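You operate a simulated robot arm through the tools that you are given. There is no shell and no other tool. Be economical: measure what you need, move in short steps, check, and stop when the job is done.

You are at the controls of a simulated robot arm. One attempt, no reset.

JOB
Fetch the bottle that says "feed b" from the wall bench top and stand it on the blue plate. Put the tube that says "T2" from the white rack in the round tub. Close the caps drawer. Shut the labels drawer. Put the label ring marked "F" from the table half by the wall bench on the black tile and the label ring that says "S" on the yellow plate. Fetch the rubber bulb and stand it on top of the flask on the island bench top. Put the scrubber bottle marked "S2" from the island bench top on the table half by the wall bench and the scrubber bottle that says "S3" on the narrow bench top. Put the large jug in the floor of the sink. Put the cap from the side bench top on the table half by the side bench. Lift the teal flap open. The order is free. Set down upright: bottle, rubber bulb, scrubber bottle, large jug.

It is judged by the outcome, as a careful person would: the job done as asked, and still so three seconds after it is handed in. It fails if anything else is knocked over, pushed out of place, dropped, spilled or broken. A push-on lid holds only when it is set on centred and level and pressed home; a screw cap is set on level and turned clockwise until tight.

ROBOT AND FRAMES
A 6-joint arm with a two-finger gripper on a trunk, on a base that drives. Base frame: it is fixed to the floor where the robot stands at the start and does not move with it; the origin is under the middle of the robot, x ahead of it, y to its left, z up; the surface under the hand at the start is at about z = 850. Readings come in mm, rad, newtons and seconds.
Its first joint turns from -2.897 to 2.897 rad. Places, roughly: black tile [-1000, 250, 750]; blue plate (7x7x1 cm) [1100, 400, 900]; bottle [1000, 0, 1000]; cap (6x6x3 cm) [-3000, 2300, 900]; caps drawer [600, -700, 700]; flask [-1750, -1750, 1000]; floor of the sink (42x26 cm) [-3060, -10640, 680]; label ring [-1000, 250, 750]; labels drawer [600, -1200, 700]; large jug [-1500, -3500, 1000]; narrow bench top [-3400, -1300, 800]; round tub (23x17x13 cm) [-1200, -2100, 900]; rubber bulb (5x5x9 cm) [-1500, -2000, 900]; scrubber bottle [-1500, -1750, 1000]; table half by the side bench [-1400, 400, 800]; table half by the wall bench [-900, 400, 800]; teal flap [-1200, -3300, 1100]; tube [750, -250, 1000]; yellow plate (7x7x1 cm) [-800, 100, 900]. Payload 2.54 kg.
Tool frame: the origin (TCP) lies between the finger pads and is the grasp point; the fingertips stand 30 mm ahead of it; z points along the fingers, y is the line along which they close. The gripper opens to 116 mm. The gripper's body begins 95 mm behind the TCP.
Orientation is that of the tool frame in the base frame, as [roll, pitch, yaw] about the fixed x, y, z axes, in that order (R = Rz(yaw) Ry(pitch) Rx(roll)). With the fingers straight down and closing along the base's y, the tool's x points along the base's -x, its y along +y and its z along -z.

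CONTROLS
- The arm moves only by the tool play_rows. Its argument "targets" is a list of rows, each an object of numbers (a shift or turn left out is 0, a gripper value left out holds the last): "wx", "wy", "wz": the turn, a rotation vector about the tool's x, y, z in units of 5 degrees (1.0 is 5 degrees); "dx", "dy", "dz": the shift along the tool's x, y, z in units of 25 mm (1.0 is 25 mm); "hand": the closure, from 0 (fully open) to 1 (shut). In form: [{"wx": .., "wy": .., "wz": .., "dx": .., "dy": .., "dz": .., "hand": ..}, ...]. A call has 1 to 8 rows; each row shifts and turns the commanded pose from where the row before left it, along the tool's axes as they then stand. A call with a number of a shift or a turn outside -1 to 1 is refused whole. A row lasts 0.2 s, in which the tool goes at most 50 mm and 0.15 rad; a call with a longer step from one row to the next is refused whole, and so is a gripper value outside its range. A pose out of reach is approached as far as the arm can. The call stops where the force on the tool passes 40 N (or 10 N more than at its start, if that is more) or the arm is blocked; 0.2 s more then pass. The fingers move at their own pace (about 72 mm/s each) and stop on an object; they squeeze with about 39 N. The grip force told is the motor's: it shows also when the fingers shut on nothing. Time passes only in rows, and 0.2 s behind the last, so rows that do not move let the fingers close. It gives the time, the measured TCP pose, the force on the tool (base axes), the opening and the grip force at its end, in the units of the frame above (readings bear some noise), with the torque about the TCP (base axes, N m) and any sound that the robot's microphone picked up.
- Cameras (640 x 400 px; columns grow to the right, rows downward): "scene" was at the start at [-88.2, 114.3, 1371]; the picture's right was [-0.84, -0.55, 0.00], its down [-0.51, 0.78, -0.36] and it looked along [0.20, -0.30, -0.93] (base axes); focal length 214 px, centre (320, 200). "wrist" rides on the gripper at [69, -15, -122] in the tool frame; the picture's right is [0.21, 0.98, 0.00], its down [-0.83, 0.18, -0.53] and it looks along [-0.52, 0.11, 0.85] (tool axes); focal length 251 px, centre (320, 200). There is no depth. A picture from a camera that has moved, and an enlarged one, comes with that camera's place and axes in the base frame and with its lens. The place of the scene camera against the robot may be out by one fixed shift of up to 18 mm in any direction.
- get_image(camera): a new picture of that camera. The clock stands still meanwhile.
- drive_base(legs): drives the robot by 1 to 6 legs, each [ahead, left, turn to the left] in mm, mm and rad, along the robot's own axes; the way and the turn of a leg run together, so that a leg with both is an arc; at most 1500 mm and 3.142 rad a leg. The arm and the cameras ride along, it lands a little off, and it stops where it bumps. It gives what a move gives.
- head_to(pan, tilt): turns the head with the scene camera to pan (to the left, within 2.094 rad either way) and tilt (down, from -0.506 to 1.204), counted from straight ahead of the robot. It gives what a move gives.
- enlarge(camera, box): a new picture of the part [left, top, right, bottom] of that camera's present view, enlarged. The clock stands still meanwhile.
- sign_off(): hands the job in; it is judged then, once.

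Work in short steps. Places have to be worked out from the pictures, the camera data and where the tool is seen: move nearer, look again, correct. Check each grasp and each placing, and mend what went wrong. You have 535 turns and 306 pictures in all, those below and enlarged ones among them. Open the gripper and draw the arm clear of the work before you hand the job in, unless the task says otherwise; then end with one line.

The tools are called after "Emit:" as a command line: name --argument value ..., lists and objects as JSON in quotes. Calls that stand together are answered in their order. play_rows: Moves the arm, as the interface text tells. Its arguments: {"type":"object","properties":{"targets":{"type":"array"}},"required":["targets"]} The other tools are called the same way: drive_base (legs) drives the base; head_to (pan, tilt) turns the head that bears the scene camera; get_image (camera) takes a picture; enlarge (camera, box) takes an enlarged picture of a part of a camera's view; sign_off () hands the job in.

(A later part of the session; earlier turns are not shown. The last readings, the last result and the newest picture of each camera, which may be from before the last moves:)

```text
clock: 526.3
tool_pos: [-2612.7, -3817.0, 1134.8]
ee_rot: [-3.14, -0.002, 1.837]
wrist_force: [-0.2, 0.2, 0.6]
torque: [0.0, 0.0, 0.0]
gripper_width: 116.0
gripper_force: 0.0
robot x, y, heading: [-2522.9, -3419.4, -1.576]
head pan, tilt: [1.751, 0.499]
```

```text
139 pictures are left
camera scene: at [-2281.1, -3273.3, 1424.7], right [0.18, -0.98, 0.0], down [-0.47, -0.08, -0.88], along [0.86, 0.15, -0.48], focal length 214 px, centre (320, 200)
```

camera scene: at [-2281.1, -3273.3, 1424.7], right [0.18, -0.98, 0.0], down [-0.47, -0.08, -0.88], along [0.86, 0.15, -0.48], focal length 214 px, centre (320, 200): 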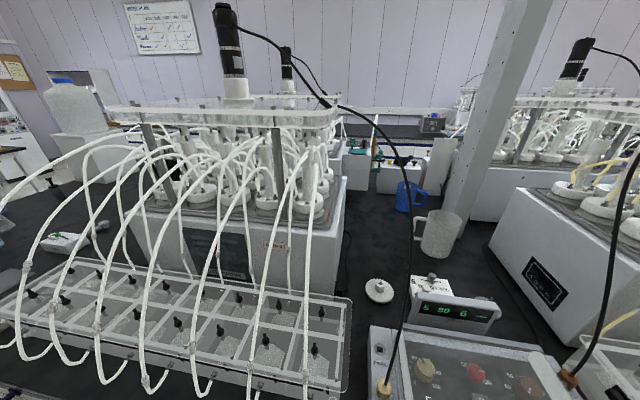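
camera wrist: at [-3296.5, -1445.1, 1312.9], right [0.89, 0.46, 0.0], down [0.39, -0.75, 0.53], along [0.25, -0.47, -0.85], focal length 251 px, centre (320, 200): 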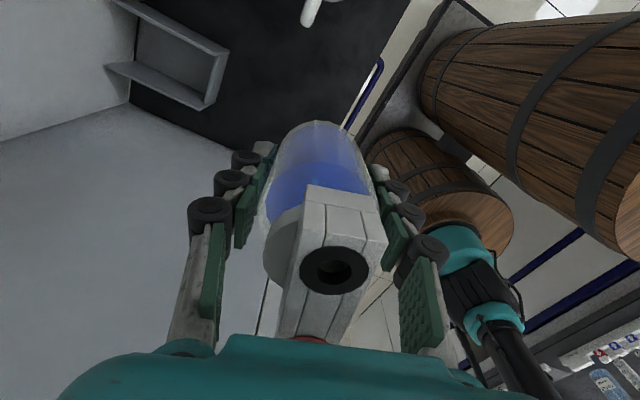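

Move away from the island, swing the arm to the left side there, then come back in.

Emit:
drive_base --legs '[[0, -140, 0]]'

Emit:
play_rows --targets '[{"wz": 1, "dz": -1}, {"wz": 1, "dz": -1}, {"wz": 1}, {"wz": 1}, {"wz": 1}, {"wz": 0.24}, {"dx": 0.47, "dy": 0.96}, {"dx": 0.47, "dy": 0.96}]'

Emit:
play_rows --targets '[{"dx": 0.47, "dy": 0.96}, {"dx": 0.47, "dy": 0.96}, {"dx": 0.47, "dy": 0.96}, {"dx": 0.47, "dy": 0.96}, {"dx": 0.47, "dy": 0.96}, {"dx": 0.47, "dy": 0.96}, {"dx": 0.47, "dy": 0.96}, {"dx": 0.47, "dy": 0.96}]'

Emit:
play_rows --targets '[{"dx": 0.47, "dy": 0.96}, {"dx": 0.47, "dy": 0.96}, {"dx": 0.47, "dy": 0.96}, {"dx": 0.47, "dy": 0.96}, {"dx": 0.47, "dy": 0.96}, {"dx": 1, "dy": 0.26}, {"dx": 1, "dy": 0.26}, {"dx": 1, "dy": 0.26}]'

Emit:
play_rows --targets '[{"dx": 1, "dy": 0.26}, {"dx": 1, "dy": 0.26}, {"dx": 1, "dy": 0.26}, {"dx": 1, "dy": 0.26}, {"dx": 1, "dy": 0.26}, {"dx": 1, "dy": 0.26}, {"dx": 1, "dy": 0.26}]'

Emit:
drive_base --legs '[[0, 190, 0]]'

Emit:
get_image --camera "wrist"

Emit:
get_image --camera "scene"

```text
clock: 527.6
tool_pos: [-2752.4, -3815.8, 1134.5]
ee_rot: [-3.139, -0.001, 1.838]
wrist_force: [0.3, -1.4, -1.0]
torque: [0.01, 0.02, -0.01]
gripper_width: 115.9
gripper_force: 0.2
robot x, y, heading: [-2660.8, -3420.5, -1.572]
head pan, tilt: [1.751, 0.499]
```

```text
clock: 529.4
tool_pos: [-2699.0, -3802.5, 1184.5]
ee_rot: [-3.14, -0.002, 1.379]
wrist_force: [-0.1, 0.4, 1.1]
torque: [0.0, 0.03, 0.0]
gripper_width: 115.7
gripper_force: 0.0
robot x, y, heading: [-2662.2, -3421.1, -1.57]
head pan, tilt: [1.751, 0.499]
```

```text
clock: 531.2
tool_pos: [-2493.8, -3745.2, 1183.6]
ee_rot: [-3.14, -0.003, 1.379]
wrist_force: [0.1, -0.7, -0.4]
torque: [-0.01, -0.05, -0.02]
gripper_width: 115.9
gripper_force: 0.0
robot x, y, heading: [-2660.5, -3422.6, -1.577]
head pan, tilt: [1.751, 0.499]
```

```text
clock: 533.0
tool_pos: [-2329.9, -3640.9, 1184.3]
ee_rot: [-3.139, -0.002, 1.38]
wrist_force: [-0.2, -0.2, -0.5]
torque: [0.03, -0.02, -0.02]
gripper_width: 116.0
gripper_force: 0.1
robot x, y, heading: [-2658.6, -3419.0, -1.576]
head pan, tilt: [1.751, 0.499]
```

```text
clock: 534.6
tool_pos: [-2253.4, -3479.3, 1183.1]
ee_rot: [-3.138, -0.002, 1.379]
wrist_force: [-0.7, -0.4, 0.7]
torque: [0.0, 0.0, 0.0]
gripper_width: 115.9
gripper_force: 0.0
robot x, y, heading: [-2658.5, -3420.7, -1.57]
head pan, tilt: [1.751, 0.499]
```

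```text
clock: 536.2
tool_pos: [-2060.9, -3480.2, 1185.4]
ee_rot: [-3.139, -0.002, 1.378]
wrist_force: [-1.0, 0.3, -0.3]
torque: [-0.03, 0.01, -0.02]
gripper_width: 116.0
gripper_force: 0.1
robot x, y, heading: [-2469.5, -3420.5, -1.574]
head pan, tilt: [1.751, 0.499]
```

```text
138 pictures are left
camera wrist: at [-2061.2, -3409.1, 1305.8], right [1.0, 0.02, 0.0], down [0.02, -0.85, 0.53], along [0.01, -0.53, -0.85], focal length 251 px, centre (320, 200)
```

wrist: 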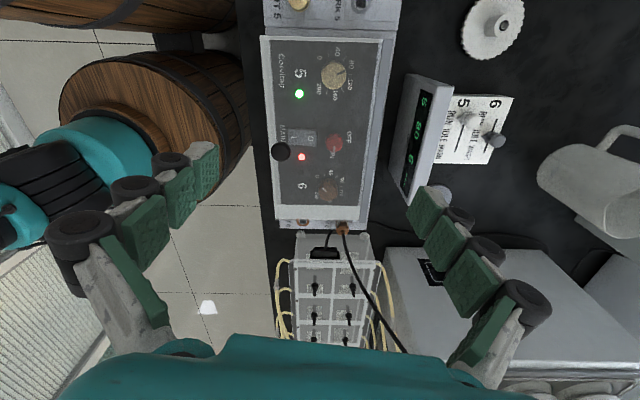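

```text
137 pictures are left
camera scene: at [-2227.9, -3273.3, 1424.7], right [0.18, -0.98, 0.0], down [-0.47, -0.08, -0.88], along [0.86, 0.15, -0.48], focal length 214 px, centre (320, 200)
```

scene: 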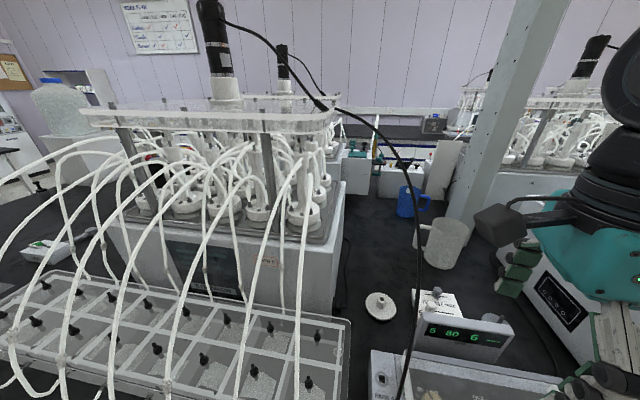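

Clear. Extend toward the jug at height and look.

Emit:
play_rows --targets '[{"dy": 0.98, "dx": -0.03}, {"dy": 0.98, "dx": -0.03}, {"dy": 0.98, "dx": -0.03}, {"dy": 0.98, "dx": -0.03}, {"dy": 0.98, "dx": -0.03}, {"dy": 0.98, "dx": -0.03}, {"dy": 0.98, "dx": -0.03}, {"dy": 0.98, "dx": -0.03}]'

Emit:
play_rows --targets '[{"dy": 0.98, "dx": -0.03}, {"dy": 0.98, "dx": -0.03}, {"dy": 0.98, "dx": -0.03}, {"dy": 0.98, "dx": -0.03}, {"dy": 0.98, "dx": -0.03}, {"dy": 0.98, "dx": -0.03}]'

Emit:
get_image --camera "wrist"

```text
clock: 538.0
tool_pos: [-1869.3, -3524.3, 1183.9]
ee_rot: [-3.138, -0.002, 1.378]
wrist_force: [-1.1, 1.3, -0.1]
torque: [-0.05, -0.02, -0.03]
gripper_width: 115.8
gripper_force: 0.1
robot x, y, heading: [-2470.9, -3420.6, -1.571]
head pan, tilt: [1.751, 0.499]
```

```text
clock: 539.4
tool_pos: [-1730.8, -3556.6, 1182.0]
ee_rot: [-3.14, -0.002, 1.38]
wrist_force: [-0.4, 0.6, 0.6]
torque: [-0.02, -0.04, 0.01]
gripper_width: 116.1
gripper_force: 0.0
out of reach, approached as far as the arm can: row 6
robot x, y, heading: [-2469.3, -3419.7, -1.578]
head pan, tilt: [1.751, 0.499]
```

```text
136 pictures are left
camera wrist: at [-1730.4, -3486.2, 1303.4], right [1.0, 0.02, 0.0], down [0.02, -0.85, 0.53], along [0.01, -0.53, -0.85], focal length 251 px, centre (320, 200)
```

wrist: 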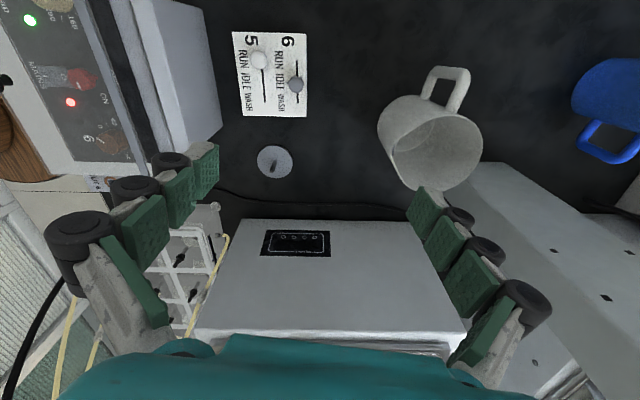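

The arm hits its reach limit at this height; lower first, then extend.

Emit:
play_rows --targets '[{"dz": 1, "hand": 0.5}, {"dz": 1}, {"dz": 1}, {"dz": 0.4}, {"dy": 0.8}, {"dy": 0.8}]'

Emit:
get_image --camera "wrist"

```text
clock: 540.8
tool_pos: [-1690.5, -3564.2, 1096.2]
ee_rot: [-3.14, -0.001, 1.379]
wrist_force: [-0.8, -0.1, 0.7]
torque: [-0.02, -0.04, 0.01]
gripper_width: 58.1
gripper_force: 0.0
robot x, y, heading: [-2467.9, -3419.1, -1.578]
head pan, tilt: [1.751, 0.499]
```

```text
135 pictures are left
camera wrist: at [-1690.5, -3492.9, 1217.5], right [1.0, 0.02, 0.0], down [0.02, -0.85, 0.53], along [0.01, -0.53, -0.85], focal length 251 px, centre (320, 200)
```

wrist: 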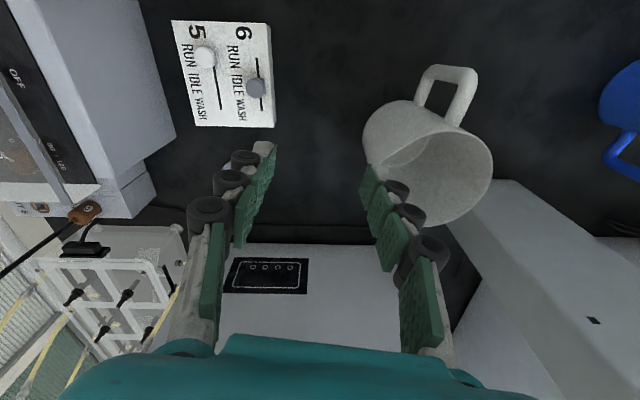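

Emit:
play_rows --targets '[{"dy": 0.85, "dx": -0.19}, {"dy": 0.85, "dx": -0.19}, {"dy": 0.83, "dx": -0.19}, {"dz": 0.8}, {"dz": 0.8}]'

Emit:
get_image --camera "wrist"

Emit:
enlarge --camera "scene" --box '[360, 150, 520, 250]'

```text
clock: 542.0
tool_pos: [-1668.0, -3582.7, 1045.0]
ee_rot: [-3.139, -0.002, 1.38]
wrist_force: [-0.1, 0.2, -0.4]
torque: [0.0, -0.04, -0.04]
gripper_width: 58.4
gripper_force: 0.0
out of reach, approached as far as the arm can: row 1, 2, 3
robot x, y, heading: [-2474.9, -3419.2, -1.573]
head pan, tilt: [1.751, 0.499]
```

```text
134 pictures are left
camera wrist: at [-1668.4, -3512.6, 1167.9], right [1.0, 0.02, 0.0], down [0.02, -0.85, 0.53], along [0.01, -0.53, -0.85], focal length 251 px, centre (320, 200)
```

wrist: 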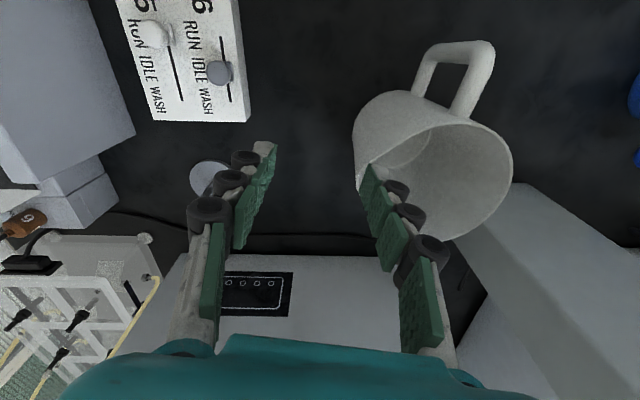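

```text
4.00 times, centred on (440, 200) of scene
camera zoom: at [-2227.8, -3273.2, 1424.7], right [0.18, -0.98, 0.0], down [-0.47, -0.08, -0.88], along [0.86, 0.16, -0.48], focal length 858 px, centre (-160, 200)
```

zoom: 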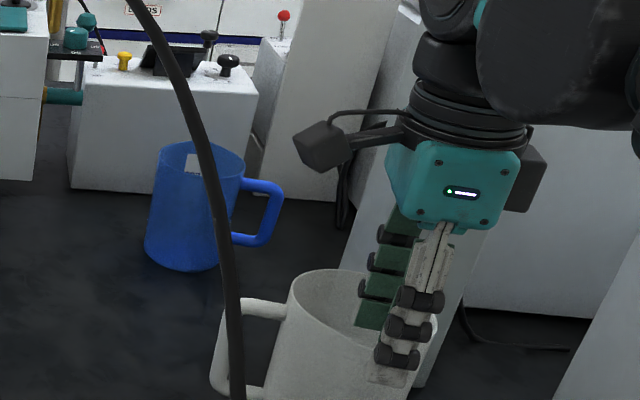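

Reach is measured from the arm's own post (ahead of the robot's middle), so I need ~60 mm more: lift a bit, drive closer, continue.

Emit:
play_rows --targets '[{"dy": -0.8}, {"dy": -0.8}, {"dy": -0.8}, {"dy": -0.6, "dz": -0.8}, {"dz": -0.8}]'

Emit:
drive_base --legs '[[0, 75, 0]]'

Emit:
get_image --camera "wrist"

```text
clock: 543.2
tool_pos: [-1742.5, -3567.5, 1087.3]
ee_rot: [-3.139, -0.001, 1.379]
wrist_force: [0.5, 0.7, 0.1]
torque: [0.01, 0.01, -0.01]
gripper_width: 58.1
gripper_force: 0.0
robot x, y, heading: [-2469.1, -3420.9, -1.576]
head pan, tilt: [1.751, 0.499]
```

```text
clock: 544.2
tool_pos: [-1688.5, -3567.4, 1085.2]
ee_rot: [-3.141, 0.0, 1.379]
wrist_force: [0.4, -0.5, 0.7]
torque: [0.02, -0.01, 0.0]
gripper_width: 58.1
gripper_force: 0.1
robot x, y, heading: [-2415.3, -3424.1, -1.568]
head pan, tilt: [1.751, 0.499]
stopped in leg 1: the robot was blocked; the commanded pose is now the measured one
```

```text
132 pictures are left
camera wrist: at [-1689.0, -3496.3, 1207.1], right [1.0, 0.03, 0.0], down [0.02, -0.85, 0.53], along [0.01, -0.53, -0.85], focal length 251 px, centre (320, 200)
```

wrist: 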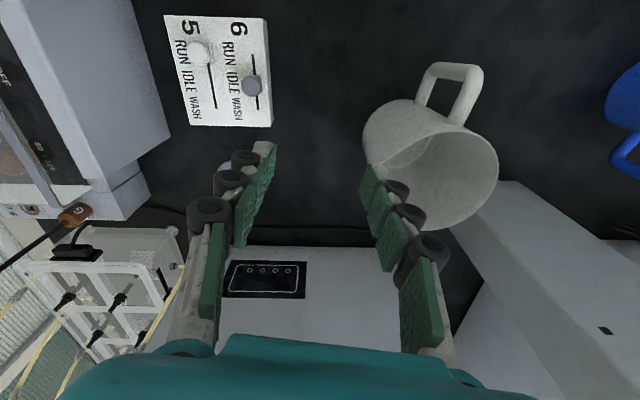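

Robot is at the island edge now. Rim centre ~(-1581, -3602), radius ~55. Put the fingers astride the near wall at (-1635, -3592), still above the rim.

Emit:
play_rows --targets '[{"dz": 0.9}, {"dy": 0.76, "dx": -0.19}, {"dy": 0.76, "dx": -0.19}, {"dy": 0.76, "dx": -0.18}]'

Emit:
get_image --camera "wrist"

Emit:
enlarge --camera "scene" --box '[360, 150, 520, 250]'

```text
clock: 545.2
tool_pos: [-1635.3, -3591.8, 1063.0]
ee_rot: [3.141, -0.001, 1.382]
wrist_force: [-0.5, 0.3, 0.5]
torque: [-0.01, -0.04, 0.02]
gripper_width: 58.2
gripper_force: 0.0
robot x, y, heading: [-2419.6, -3424.6, -1.57]
head pan, tilt: [1.751, 0.499]
```

```text
131 pictures are left
camera wrist: at [-1635.8, -3520.8, 1184.4], right [1.0, 0.03, 0.0], down [0.02, -0.85, 0.53], along [0.01, -0.53, -0.85], focal length 251 px, centre (320, 200)
```

wrist: 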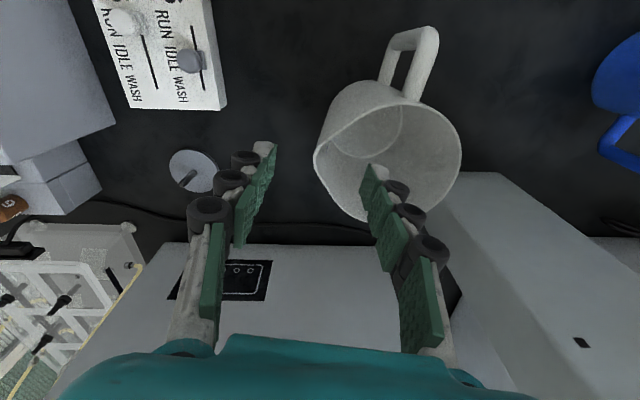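

```text
4.00 times, centred on (440, 200) of scene
camera zoom: at [-2175.9, -3273.3, 1424.7], right [0.18, -0.98, 0.0], down [-0.47, -0.09, -0.88], along [0.86, 0.16, -0.48], focal length 858 px, centre (-160, 200)
```

zoom: 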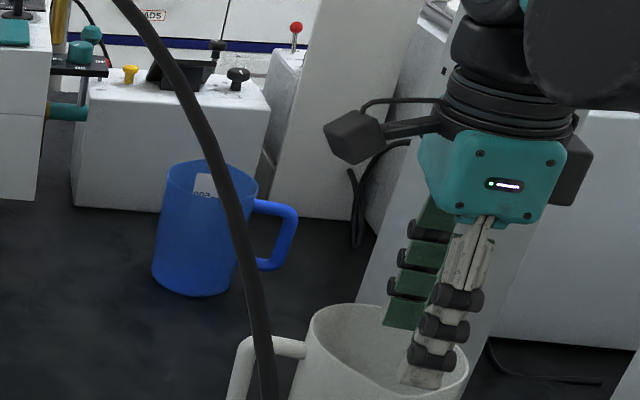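

Fingers are astride the near wall. Descend so ~55 mm of wall is between the pads and close.

Emit:
play_rows --targets '[{"dz": 0.88, "dy": -0.06}, {"dz": 0.88}, {"dz": 0.88}, {"dz": 0.86}]'

Emit:
get_image --camera "wrist"

```text
clock: 546.2
tool_pos: [-1635.6, -3591.3, 975.7]
ee_rot: [-3.142, -0.001, 1.381]
wrist_force: [-0.1, 0.1, -0.2]
torque: [0.02, 0.02, 0.03]
gripper_width: 57.7
gripper_force: 0.0
robot x, y, heading: [-2416.3, -3421.0, -1.575]
head pan, tilt: [1.751, 0.499]
```

```text
129 pictures are left
camera wrist: at [-1636.8, -3520.3, 1096.8], right [1.0, 0.03, 0.0], down [0.02, -0.85, 0.53], along [0.01, -0.53, -0.85], focal length 251 px, centre (320, 200)
```

wrist: 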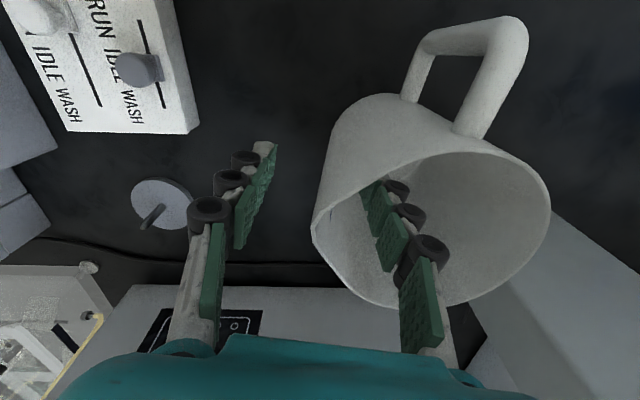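

Emit:
play_rows --targets '[{"hand": 0.8}, {"hand": 1}, {"hand": 1}, {"hand": 1}, {"hand": 1}]'

Emit:
play_rows --targets '[{"dz": -0.1}, {"dz": -0.2}, {"dz": -0.2}, {"dz": -0.2}]'

Emit:
get_image --camera "wrist"

Emit:
enlarge --camera "scene" --box '[360, 150, 520, 250]'

```text
clock: 547.5
tool_pos: [-1635.5, -3591.5, 976.1]
ee_rot: [3.141, -0.002, 1.381]
wrist_force: [1.5, 0.9, 0.8]
torque: [0.04, -0.24, -0.06]
gripper_width: 6.0
gripper_force: 32.8
robot x, y, heading: [-2415.1, -3422.1, -1.574]
head pan, tilt: [1.751, 0.499]
```

```text
clock: 548.5
tool_pos: [-1636.1, -3591.4, 992.7]
ee_rot: [-3.14, -0.003, 1.38]
wrist_force: [0.4, -0.6, -1.5]
torque: [-0.07, 0.08, -0.01]
gripper_width: 6.1
gripper_force: 32.4
robot x, y, heading: [-2416.1, -3420.1, -1.571]
head pan, tilt: [1.751, 0.499]
```

```text
128 pictures are left
camera wrist: at [-1637.0, -3520.5, 1114.6], right [1.0, 0.03, 0.0], down [0.02, -0.85, 0.53], along [0.01, -0.53, -0.85], focal length 251 px, centre (320, 200)
```

wrist: 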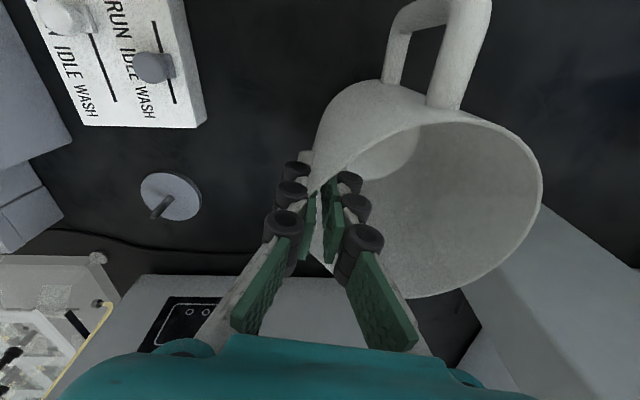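

```text
4.00 times, centred on (440, 200) of scene
camera zoom: at [-2175.6, -3273.4, 1424.6], right [0.18, -0.98, 0.0], down [-0.47, -0.09, -0.88], along [0.86, 0.16, -0.48], focal length 858 px, centre (-160, 200)
```

zoom: 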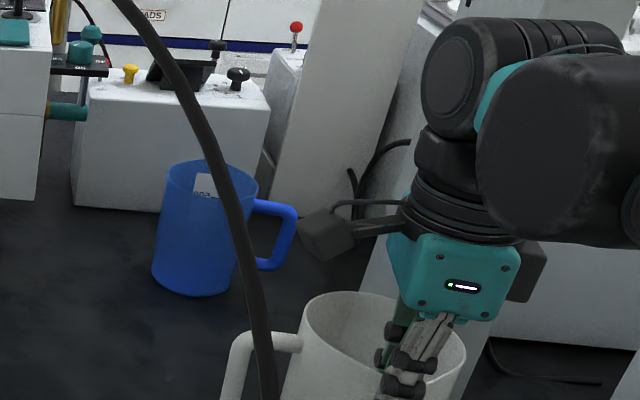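

Wall gripped (6 mm), jug light (~1.5 N). Lift and then retract while rising.

Emit:
play_rows --targets '[{"dz": -0.3}, {"dz": -0.5}, {"dz": -0.6}, {"dz": -0.6}, {"dz": -0.6}, {"dz": -0.6, "dy": -0.2}, {"dz": -0.6, "dy": -0.4}, {"dz": -0.6, "dy": -0.6}]'

Emit:
play_rows --targets '[{"dz": -0.6, "dy": -0.6}, {"dz": -0.6, "dy": -0.6}, {"dz": -0.6, "dy": -0.6}, {"dz": -0.4, "dy": -0.7}, {"dy": -0.7}, {"dy": -0.7}, {"dy": -0.7}, {"dy": -0.7}]'

Emit:
get_image --camera "scene"

Emit:
get_image --camera "wrist"

```text
clock: 550.2
tool_pos: [-1664.2, -3585.9, 1102.8]
ee_rot: [-3.142, -0.003, 1.382]
wrist_force: [0.4, 0.1, -1.1]
torque: [-0.03, 0.1, -0.03]
gripper_width: 6.0
gripper_force: 32.6
robot x, y, heading: [-2415.8, -3424.8, -1.571]
head pan, tilt: [1.751, 0.499]
```

```text
clock: 552.0
tool_pos: [-1796.1, -3560.0, 1158.5]
ee_rot: [-3.141, -0.002, 1.381]
wrist_force: [-0.1, 0.6, -1.2]
torque: [-0.03, 0.07, 0.0]
gripper_width: 6.0
gripper_force: 32.9
robot x, y, heading: [-2418.0, -3422.4, -1.573]
head pan, tilt: [1.751, 0.499]
```

```text
126 pictures are left
camera scene: at [-2175.5, -3273.4, 1424.6], right [0.18, -0.98, 0.0], down [-0.47, -0.09, -0.88], along [0.86, 0.16, -0.48], focal length 214 px, centre (320, 200)
```

scene: 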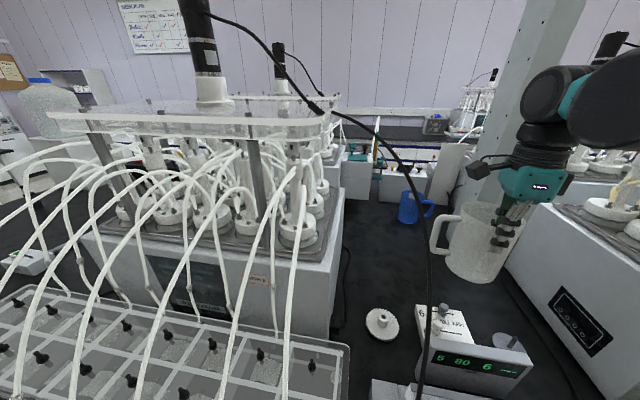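

```text
125 pictures are left
camera wrist: at [-1796.5, -3489.6, 1279.2], right [1.0, 0.03, 0.0], down [0.02, -0.85, 0.53], along [0.01, -0.53, -0.85], focal length 251 px, centre (320, 200)
```

wrist: 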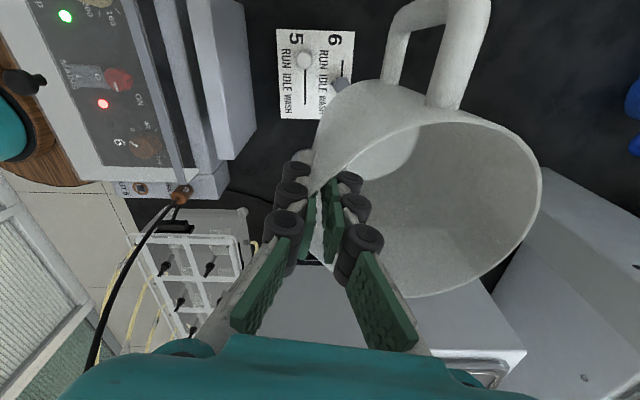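

Emit:
play_rows --targets '[{"dy": -0.8}, {"dy": -0.9}, {"dy": -0.9}, {"dy": -0.9}, {"dy": -0.9}, {"dy": -0.9}, {"dy": -0.9}, {"dy": -0.5}]'

Emit:
drive_base --legs '[[0, -260, 0]]'

Emit:
play_rows --targets '[{"dx": -0.3, "dy": -0.2}, {"dx": -0.7, "dy": -0.4}, {"dx": -0.9, "dy": -0.5}, {"dx": -0.9, "dy": -0.5}, {"dx": -0.9, "dy": -0.5}, {"dx": -0.9, "dy": -0.5}, {"dx": -0.9, "dy": -0.5}, {"dx": -0.9, "dy": -0.5}]'

Emit:
play_rows --targets '[{"dx": -0.9, "dy": -0.5}, {"dx": -0.9, "dy": -0.5}, {"dx": -0.9, "dy": -0.6}, {"dx": -0.9, "dy": -0.7}, {"dx": -0.8, "dy": -0.8}, {"dx": -0.7, "dy": -0.9}, {"dx": -0.6, "dy": -0.9}, {"dx": -0.5, "dy": -0.9}]'

Emit:
get_image --camera "wrist"

```text
clock: 553.9
tool_pos: [-1959.0, -3528.6, 1157.7]
ee_rot: [-3.141, -0.002, 1.38]
wrist_force: [0.7, 0.4, -1.9]
torque: [-0.04, 0.08, -0.01]
gripper_width: 6.0
gripper_force: 33.3
robot x, y, heading: [-2417.2, -3419.1, -1.565]
head pan, tilt: [1.751, 0.499]
```

```text
clock: 555.7
tool_pos: [-2222.5, -3529.9, 1159.7]
ee_rot: [3.142, -0.002, 1.382]
wrist_force: [0.5, 0.2, -1.2]
torque: [0.0, 0.04, -0.01]
gripper_width: 6.2
gripper_force: 33.0
robot x, y, heading: [-2681.7, -3425.8, -1.574]
head pan, tilt: [1.751, 0.499]
```

```text
clock: 557.5
tool_pos: [-2340.7, -3668.7, 1156.9]
ee_rot: [3.141, -0.002, 1.382]
wrist_force: [-0.5, 0.4, -0.8]
torque: [-0.05, 0.07, 0.01]
gripper_width: 5.8
gripper_force: 32.6
robot x, y, heading: [-2676.5, -3422.2, -1.57]
head pan, tilt: [1.751, 0.499]
```

```text
clock: 559.3
tool_pos: [-2512.2, -3793.9, 1158.2]
ee_rot: [3.141, -0.001, 1.382]
wrist_force: [0.6, 0.4, -1.0]
torque: [-0.03, 0.09, -0.01]
gripper_width: 6.1
gripper_force: 32.2
robot x, y, heading: [-2679.6, -3416.6, -1.566]
head pan, tilt: [1.751, 0.499]
```

```text
124 pictures are left
camera wrist: at [-2513.4, -3723.5, 1280.6], right [1.0, 0.03, 0.0], down [0.02, -0.85, 0.53], along [0.01, -0.53, -0.85], focal length 251 px, centre (320, 200)
```

wrist: 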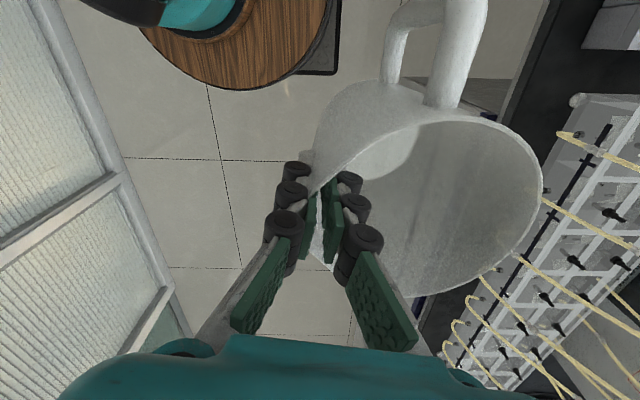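

Emit:
play_rows --targets '[{"dy": -0.9}, {"dy": -0.9}, {"dy": -0.9}, {"dy": -0.9}, {"dy": -0.9}, {"dy": -0.9}, {"dy": -0.6}]'

Emit:
head_to --pan 0 --tilt 0.3

Emit:
get_image --camera "scene"

```text
clock: 560.9
tool_pos: [-2660.4, -3765.3, 1157.8]
ee_rot: [3.141, -0.001, 1.382]
wrist_force: [-0.6, 0.5, -1.0]
torque: [-0.02, 0.08, -0.01]
gripper_width: 6.0
gripper_force: 32.2
robot x, y, heading: [-2679.5, -3421.9, -1.571]
head pan, tilt: [1.751, 0.499]
```

```text
clock: 562.7
tool_pos: [-2659.1, -3766.7, 1157.9]
ee_rot: [3.141, -0.002, 1.379]
wrist_force: [0.5, -0.3, -1.7]
torque: [-0.04, 0.02, 0.02]
gripper_width: 6.2
gripper_force: 32.7
robot x, y, heading: [-2679.1, -3417.4, -1.572]
head pan, tilt: [0.0, 0.3]
```

```text
123 pictures are left
camera scene: at [-2527.3, -3383.0, 1443.1], right [-1.0, 0.0, 0.0], down [0.0, 0.3, -0.96], along [0.0, -0.96, -0.3], focal length 214 px, centre (320, 200)
```

scene: 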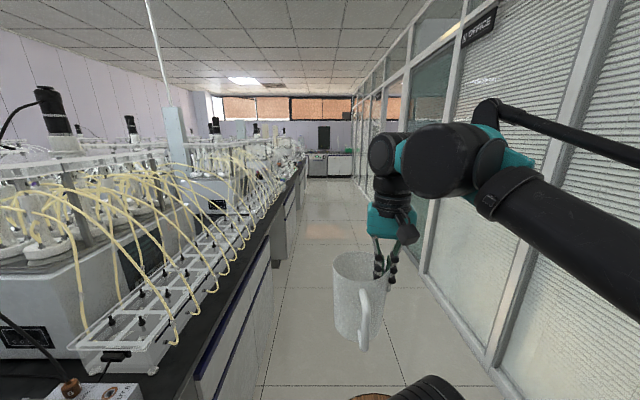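

Aisle ahead is clear. Drive to the far end.

Emit:
drive_base --legs '[[100, -150, 0], [1450, 0, 0], [1450, 0, 0], [1450, 0, 0], [1000, 0, 0]]'

Emit:
get_image --camera "scene"

```text
clock: 564.1
tool_pos: [-2784.8, -3849.1, 1158.1]
ee_rot: [-3.139, 0.0, 1.38]
wrist_force: [-0.1, 0.6, -0.9]
torque: [-0.04, 0.07, -0.01]
gripper_width: 6.2
gripper_force: 32.6
robot x, y, heading: [-2801.4, -3503.5, -1.572]
head pan, tilt: [0.0, 0.3]
stopped in leg 1: the robot was blocked; the commanded pose is now the measured one
```

```text
122 pictures are left
camera scene: at [-2652.9, -3466.3, 1443.1], right [-1.0, 0.0, 0.0], down [0.0, 0.3, -0.96], along [0.0, -0.96, -0.3], focal length 214 px, centre (320, 200)
```

scene: 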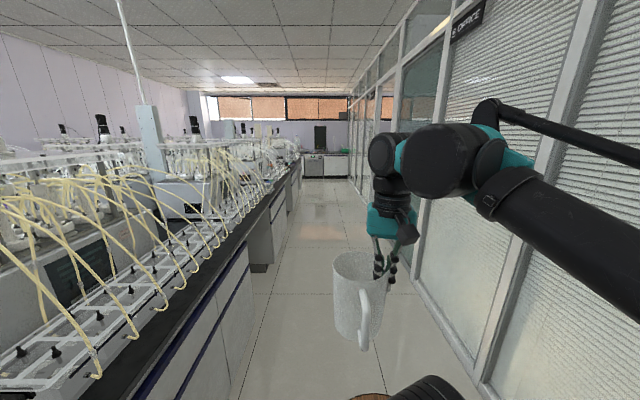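

Bumped something on the right rear (probably the cart). Move left away first, then check the cart.

Emit:
drive_base --legs '[[0, 90, 0]]'

Emit:
head_to --pan -2.09 --tilt 0.5

Emit:
get_image --camera "scene"

```text
clock: 565.2
tool_pos: [-2695.8, -3849.5, 1157.3]
ee_rot: [3.141, -0.003, 1.384]
wrist_force: [-0.8, 0.1, -1.0]
torque: [-0.03, 0.06, 0.01]
gripper_width: 5.9
gripper_force: 32.3
robot x, y, heading: [-2714.5, -3503.5, -1.566]
head pan, tilt: [0.0, 0.3]
```

```text
clock: 567.2
tool_pos: [-2694.5, -3849.4, 1157.8]
ee_rot: [-3.141, -0.003, 1.384]
wrist_force: [-0.4, 0.5, -0.9]
torque: [-0.03, 0.06, 0.01]
gripper_width: 5.9
gripper_force: 32.2
robot x, y, heading: [-2715.8, -3505.6, -1.568]
head pan, tilt: [-2.089, 0.499]
```

```text
121 pictures are left
camera scene: at [-2642.0, -3327.7, 1424.7], right [0.49, 0.87, 0.0], down [0.42, -0.24, -0.88], along [-0.76, 0.43, -0.48], focal length 214 px, centre (320, 200)
```

scene: 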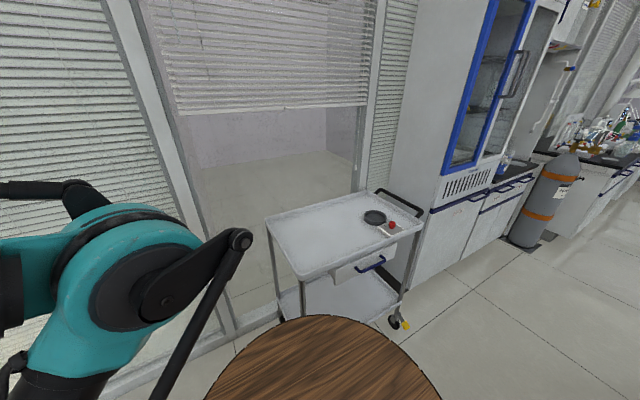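

Triangulating the dish on the cart gives the same point from both views, so the cart did not move. Continue straight down the aisle.

Emit:
drive_base --legs '[[1450, 0, 0], [1450, 0, 0], [1450, 0, 0], [1000, 0, 0]]'

Emit:
head_to --pan -0.1 --tilt 0.4

Emit:
get_image --camera "scene"

```text
clock: 592.7
tool_pos: [-2767.0, -9180.4, 1158.4]
ee_rot: [3.142, -0.002, 1.358]
wrist_force: [0.4, -1.0, -1.1]
torque: [-0.04, 0.06, 0.0]
gripper_width: 5.9
gripper_force: 32.3
robot x, y, heading: [-2778.2, -8837.0, -1.594]
head pan, tilt: [-2.089, 0.499]
```

```text
clock: 594.6
tool_pos: [-2766.2, -9180.7, 1159.3]
ee_rot: [-3.142, 0.0, 1.358]
wrist_force: [0.2, 0.7, -0.4]
torque: [-0.03, 0.05, -0.01]
gripper_width: 5.9
gripper_force: 32.3
robot x, y, heading: [-2777.7, -8837.3, -1.592]
head pan, tilt: [-0.099, 0.4]
```

```text
120 pictures are left
camera scene: at [-2635.5, -8798.7, 1433.8], right [-0.99, 0.12, 0.0], down [0.05, 0.39, -0.92], along [-0.11, -0.91, -0.39], focal length 214 px, centre (320, 200)
```

scene: 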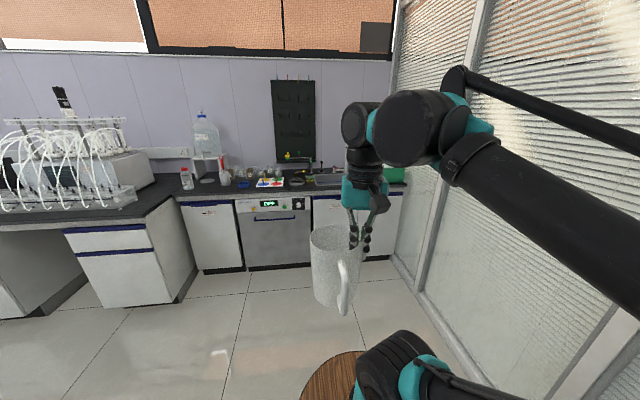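

Sink bench front is at y≈-10240. Drive closer, aligned with the sink.

Emit:
drive_base --legs '[[0, -250, 0.02], [900, 0, 0]]'

Emit:
head_to --pan 0 --tilt 0.65

Emit:
get_image --camera "scene"

```text
clock: 600.8
tool_pos: [-3008.7, -10075.8, 1157.9]
ee_rot: [-3.14, -0.002, 1.381]
wrist_force: [0.1, 0.3, -0.8]
torque: [-0.01, 0.08, -0.02]
gripper_width: 5.8
gripper_force: 32.1
robot x, y, heading: [-3028.1, -9730.6, -1.574]
head pan, tilt: [-0.099, 0.4]
```

```text
clock: 601.6
tool_pos: [-3009.4, -10076.6, 1157.2]
ee_rot: [-3.141, -0.001, 1.381]
wrist_force: [0.2, 0.6, -1.2]
torque: [-0.04, 0.09, 0.0]
gripper_width: 6.0
gripper_force: 32.0
robot x, y, heading: [-3028.6, -9729.8, -1.572]
head pan, tilt: [0.0, 0.649]
```

```text
119 pictures are left
camera scene: at [-2877.5, -9686.9, 1411.4], right [-1.0, 0.0, 0.0], down [0.0, 0.6, -0.8], along [0.0, -0.8, -0.6], focal length 214 px, centre (320, 200)
```

scene: 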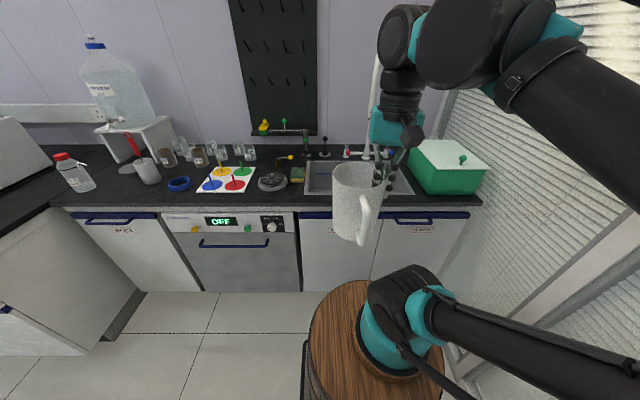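

Emit:
enlarge --camera "scene" --box '[260, 60, 500, 210]'

Emit:
get_image --camera "wrist"

```text
2.67 times, centred on (380, 135) of scene
camera zoom: at [-2877.5, -9686.9, 1411.4], right [-1.0, 0.0, 0.0], down [0.0, 0.6, -0.8], along [0.0, -0.8, -0.6], focal length 572 px, centre (160, 373)
```

zoom: 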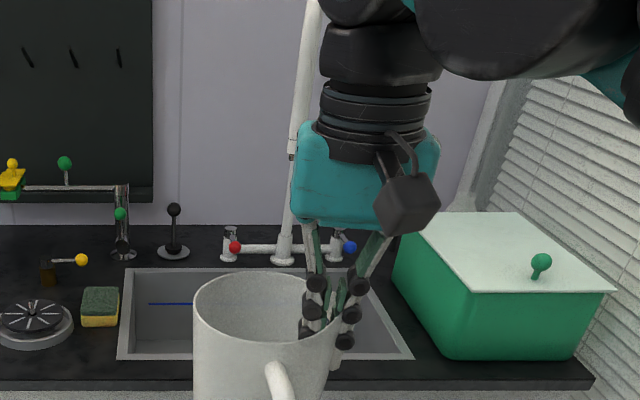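

```text
117 pictures are left
camera wrist: at [-3010.7, -10005.6, 1279.6], right [1.0, 0.03, 0.0], down [0.02, -0.85, 0.53], along [0.01, -0.53, -0.85], focal length 251 px, centre (320, 200)
```

wrist: 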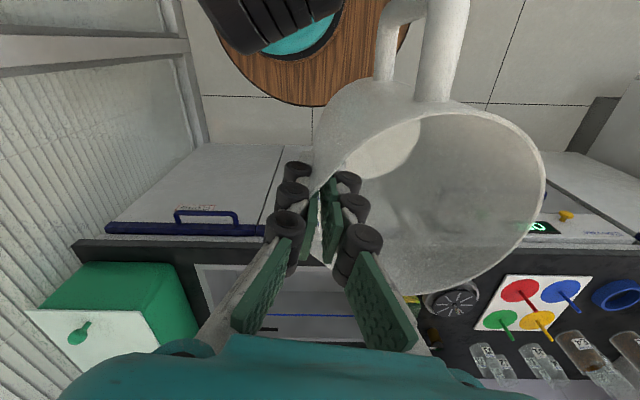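

Emit:
head_to --pan 0.35 --tilt 0.2

Emit:
get_image --camera "scene"

```text
clock: 602.5
tool_pos: [-3009.7, -10076.4, 1156.5]
ee_rot: [3.141, -0.003, 1.381]
wrist_force: [0.0, -0.1, -1.7]
torque: [-0.02, 0.05, 0.0]
gripper_width: 6.3
gripper_force: 32.0
robot x, y, heading: [-3025.2, -9731.9, -1.57]
head pan, tilt: [0.351, 0.201]
```

```text
116 pictures are left
camera scene: at [-2845.5, -9687.7, 1452.3], right [-0.94, -0.34, 0.0], down [-0.07, 0.19, -0.98], along [0.34, -0.92, -0.2], focal length 214 px, centre (320, 200)
```

scene: 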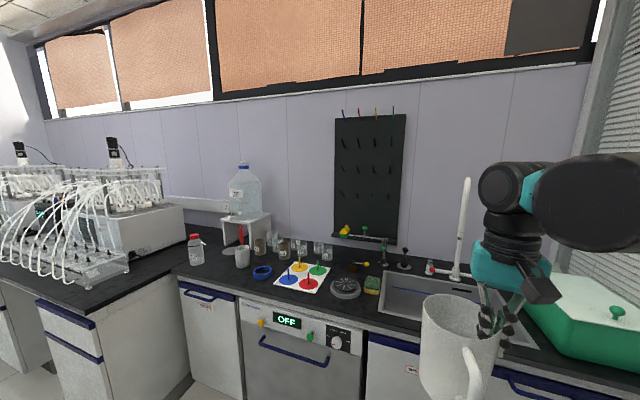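

The faucet pipe stands behind the sink (~y -10840). Lower the jug to just above bench height while still in front, then drive in.

Emit:
play_rows --targets '[{"dz": 0.5}, {"dz": 0.9}, {"dz": 0.9}, {"dz": 0.9}, {"dz": 0.9}, {"dz": 0.9}, {"dz": 0.7}, {"dz": 0.3}]'

Emit:
drive_base --legs '[[240, -10, 0]]'

Emit:
play_rows --targets '[{"dx": -0.5, "dy": -0.2}, {"dx": -0.9, "dy": -0.4}, {"dx": -0.9, "dy": -0.4}, {"dx": -0.9, "dy": -0.4}, {"dx": -0.9, "dy": -0.4}, {"dx": -0.9, "dy": -0.4}, {"dx": -0.9, "dy": -0.4}]'

Emit:
head_to --pan 0.1 --tilt 0.65

Emit:
get_image --camera "scene"

Emit:
get_image --camera "wrist"

```text
clock: 604.3
tool_pos: [-3010.0, -10076.2, 1007.0]
ee_rot: [3.14, -0.002, 1.382]
wrist_force: [-0.2, -0.9, -0.8]
torque: [-0.05, 0.06, 0.0]
gripper_width: 6.0
gripper_force: 31.8
robot x, y, heading: [-3027.8, -9731.3, -1.573]
head pan, tilt: [0.351, 0.201]
```

```text
clock: 606.0
tool_pos: [-3020.8, -10317.5, 1007.4]
ee_rot: [-3.141, -0.002, 1.379]
wrist_force: [-0.3, -0.4, -2.0]
torque: [-0.01, 0.07, 0.0]
gripper_width: 5.8
gripper_force: 31.6
robot x, y, heading: [-3035.5, -9968.8, -1.571]
head pan, tilt: [0.351, 0.201]
```

```text
clock: 607.6
tool_pos: [-3112.5, -10451.0, 1008.9]
ee_rot: [3.142, -0.001, 1.38]
wrist_force: [0.7, 0.2, -1.1]
torque: [-0.01, 0.09, 0.01]
gripper_width: 6.0
gripper_force: 31.6
robot x, y, heading: [-3042.7, -9971.0, -1.572]
head pan, tilt: [0.351, 0.201]
```

```text
clock: 608.5
tool_pos: [-3111.5, -10451.1, 1007.9]
ee_rot: [3.14, -0.003, 1.378]
wrist_force: [-0.6, 0.0, -1.6]
torque: [-0.02, 0.04, 0.02]
gripper_width: 6.1
gripper_force: 31.3
robot x, y, heading: [-3039.1, -9973.1, -1.57]
head pan, tilt: [0.099, 0.649]
```

```text
115 pictures are left
camera scene: at [-2879.1, -9927.9, 1411.4], right [-1.0, -0.1, 0.0], down [-0.06, 0.6, -0.8], along [0.08, -0.79, -0.6], focal length 214 px, centre (320, 200)
```

scene: 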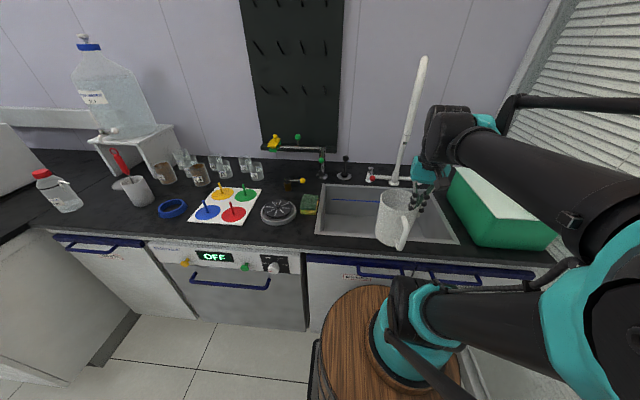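

```text
114 pictures are left
camera wrist: at [-3113.3, -10379.8, 1129.7], right [1.0, 0.02, 0.0], down [0.02, -0.85, 0.53], along [0.01, -0.53, -0.85], focal length 251 px, centre (320, 200)
```

wrist: 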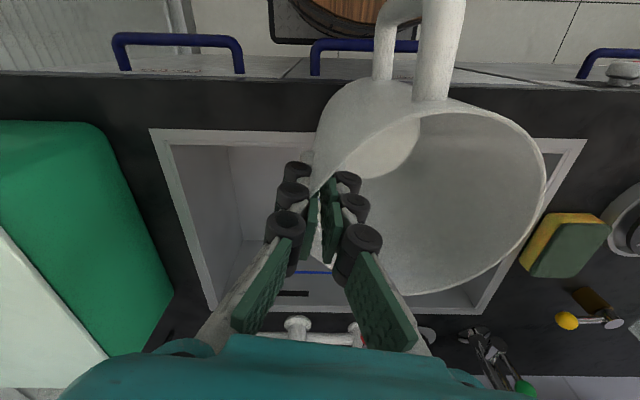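

Sink outer rim spans x -3300…-2812, y -10465…-10785. Move the jug centre to ~(-3056, -10645) and lower.

Emit:
play_rows --targets '[{"dx": -0.9, "dy": 0.18}, {"dx": -0.9, "dy": 0.18}, {"dx": -0.9, "dy": 0.18}, {"dx": -0.9, "dy": 0.18}, {"dx": -0.9, "dy": 0.18}, {"dx": -0.9, "dy": 0.18}, {"dx": -0.9, "dy": 0.18}, {"dx": -0.9, "dy": 0.18}]'

Emit:
get_image --camera "wrist"

Emit:
get_image --camera "scene"

```text
clock: 610.5
tool_pos: [-3114.3, -10604.6, 1005.4]
ee_rot: [-3.14, -0.002, 1.373]
wrist_force: [0.1, -0.1, 0.4]
torque: [-0.06, 0.07, 0.0]
gripper_width: 6.0
gripper_force: 31.6
robot x, y, heading: [-3035.7, -9966.4, -1.576]
head pan, tilt: [0.099, 0.649]
stopped in row 8: the arm was blocked; the commanded pose is now the measured one
```

```text
113 pictures are left
camera wrist: at [-3115.8, -10534.1, 1126.9], right [1.0, 0.02, 0.0], down [0.02, -0.85, 0.53], along [0.01, -0.53, -0.85], focal length 251 px, centre (320, 200)
```

wrist: 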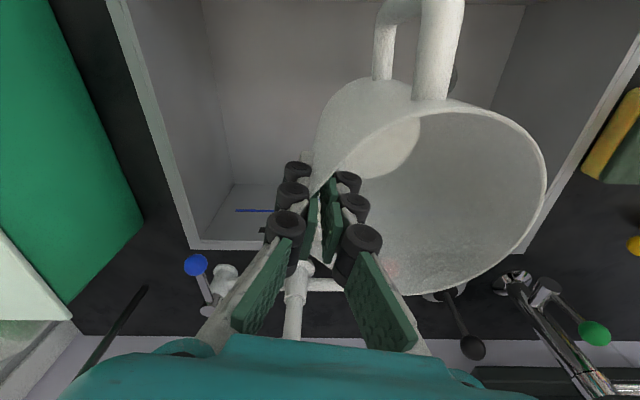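

```text
112 pictures are left
camera scene: at [-2880.8, -9914.4, 1411.2], right [-1.0, -0.1, 0.0], down [-0.06, 0.6, -0.8], along [0.08, -0.8, -0.6], focal length 214 px, centre (320, 200)
```

scene: 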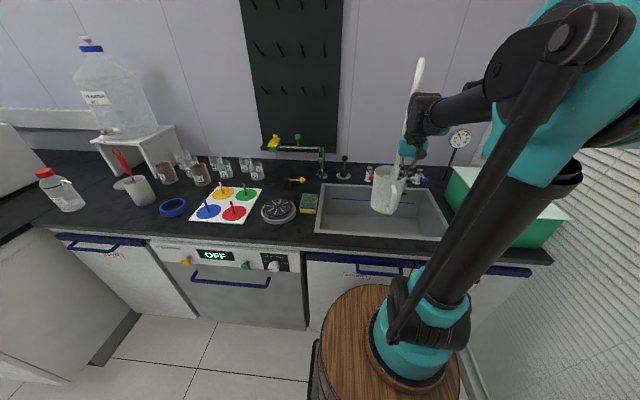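

The wrist met the faucet pipe. Back off, shift ~100 mm to +x (still inside the sink) and approach again.

Emit:
play_rows --targets '[{"dx": 0.7}, {"dx": 0.7}, {"dx": 0.6}, {"dy": 0.7}, {"dy": 0.9}, {"dy": 0.9}, {"dy": 0.9}, {"dy": 0.8}]'

Emit:
play_rows --targets '[{"dx": -0.6}, {"dx": -0.6}, {"dx": -0.6}]'

Emit:
get_image --camera "wrist"

Emit:
get_image --camera "scene"

```text
clock: 612.4
tool_pos: [-3001.0, -10584.8, 1002.2]
ee_rot: [-3.138, -0.008, 1.375]
wrist_force: [0.5, 0.7, -1.2]
torque: [-0.01, 0.09, 0.02]
gripper_width: 6.0
gripper_force: 31.9
robot x, y, heading: [-3038.8, -9964.8, -1.575]
head pan, tilt: [0.099, 0.649]
```

```text
clock: 613.1
tool_pos: [-3009.2, -10629.2, 1000.3]
ee_rot: [-3.136, -0.009, 1.375]
wrist_force: [0.8, -0.3, -1.0]
torque: [-0.04, 0.04, -0.01]
gripper_width: 6.1
gripper_force: 31.2
robot x, y, heading: [-3039.4, -9967.5, -1.571]
head pan, tilt: [0.099, 0.649]
```

```text
111 pictures are left
camera wrist: at [-3009.3, -10559.7, 1123.5], right [1.0, 0.02, 0.0], down [0.02, -0.85, 0.53], along [0.01, -0.53, -0.85], focal length 251 px, centre (320, 200)
```

wrist: 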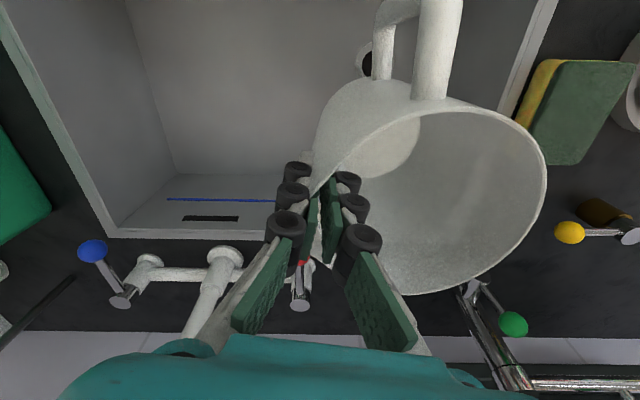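

```text
110 pictures are left
camera scene: at [-2879.4, -9923.6, 1411.3], right [-1.0, -0.1, 0.0], down [-0.06, 0.6, -0.8], along [0.08, -0.79, -0.6], focal length 214 px, centre (320, 200)
```

scene: 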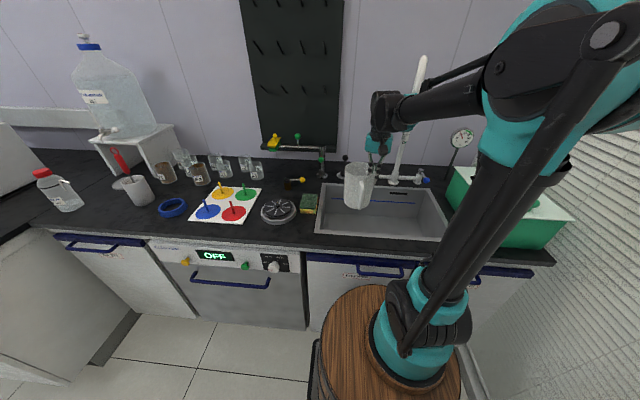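

Good clearance now. Lower into the sink.

Emit:
play_rows --targets '[{"dz": 0.6}, {"dz": 0.8}, {"dz": 0.8}, {"dz": 0.8}, {"dz": 0.8}, {"dz": 0.8}, {"dz": 0.8}, {"dz": 0.6}]'

Emit:
get_image --camera "wrist"

Emit:
enlarge --camera "scene" --box '[290, 110, 450, 210]'

```text
clock: 615.0
tool_pos: [-3010.4, -10627.0, 850.5]
ee_rot: [-3.139, -0.009, 1.376]
wrist_force: [-0.1, -0.2, -1.2]
torque: [0.0, 0.02, 0.04]
gripper_width: 6.0
gripper_force: 31.1
robot x, y, heading: [-3039.0, -9970.2, -1.572]
head pan, tilt: [0.099, 0.649]
```

```text
109 pictures are left
camera wrist: at [-3010.2, -10558.5, 972.3], right [1.0, 0.02, 0.0], down [0.02, -0.85, 0.53], along [0.01, -0.53, -0.85], focal length 251 px, centre (320, 200)
```

wrist: 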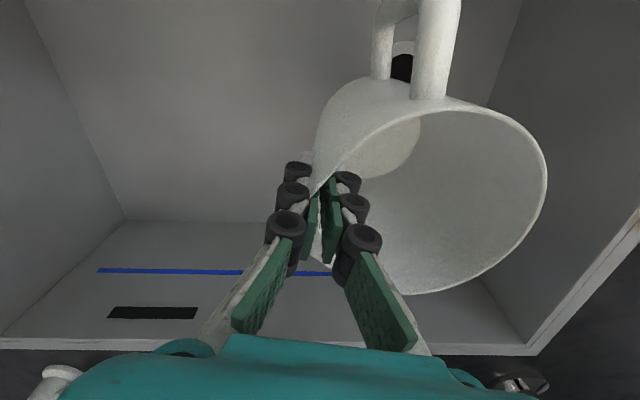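

```text
4.00 times, centred on (370, 160) of scene
camera zoom: at [-2879.4, -9923.6, 1411.3], right [-1.0, -0.1, 0.0], down [-0.06, 0.6, -0.8], along [0.08, -0.79, -0.6], focal length 858 px, centre (120, 360)
```

zoom: 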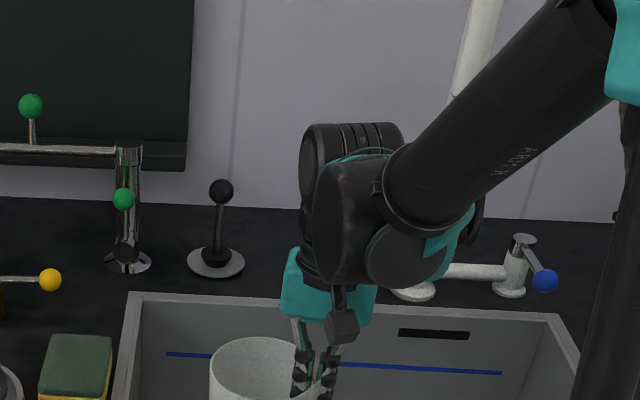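

Emit:
play_rows --targets '[{"dz": 0.5}, {"dz": 0.4}, {"dz": 0.3}, {"dz": 0.2}]'

Emit:
play_rows --targets '[{"dz": 0.15}, {"dz": 0.12}, {"dz": 0.1}]'

Emit:
play_rows --targets '[{"dz": 0.1}, {"dz": 0.1}]'

```text
clock: 616.0
tool_pos: [-3010.0, -10627.0, 815.7]
ee_rot: [-3.137, -0.008, 1.377]
wrist_force: [0.1, -0.3, -0.6]
torque: [-0.03, 0.02, -0.03]
gripper_width: 5.8
gripper_force: 31.5
robot x, y, heading: [-3038.0, -9969.7, -1.572]
head pan, tilt: [0.099, 0.649]
```

```text
clock: 616.8
tool_pos: [-3009.8, -10627.2, 806.9]
ee_rot: [-3.138, -0.009, 1.375]
wrist_force: [-0.2, 0.1, -1.7]
torque: [-0.01, 0.06, -0.02]
gripper_width: 5.8
gripper_force: 31.4
robot x, y, heading: [-3039.2, -9967.1, -1.573]
head pan, tilt: [0.099, 0.649]
```

```text
clock: 617.4
tool_pos: [-3010.4, -10628.2, 803.6]
ee_rot: [-3.139, -0.009, 1.372]
wrist_force: [-1.5, 2.6, 23.8]
torque: [0.09, -0.93, -0.26]
gripper_width: 6.0
gripper_force: 31.3
robot x, y, heading: [-3038.5, -9967.3, -1.575]
head pan, tilt: [0.099, 0.649]
stopped in row 2: the force on the tool passed its limit at 49 N (the readings are from after the stop); the commanded pose is now the measured one
```

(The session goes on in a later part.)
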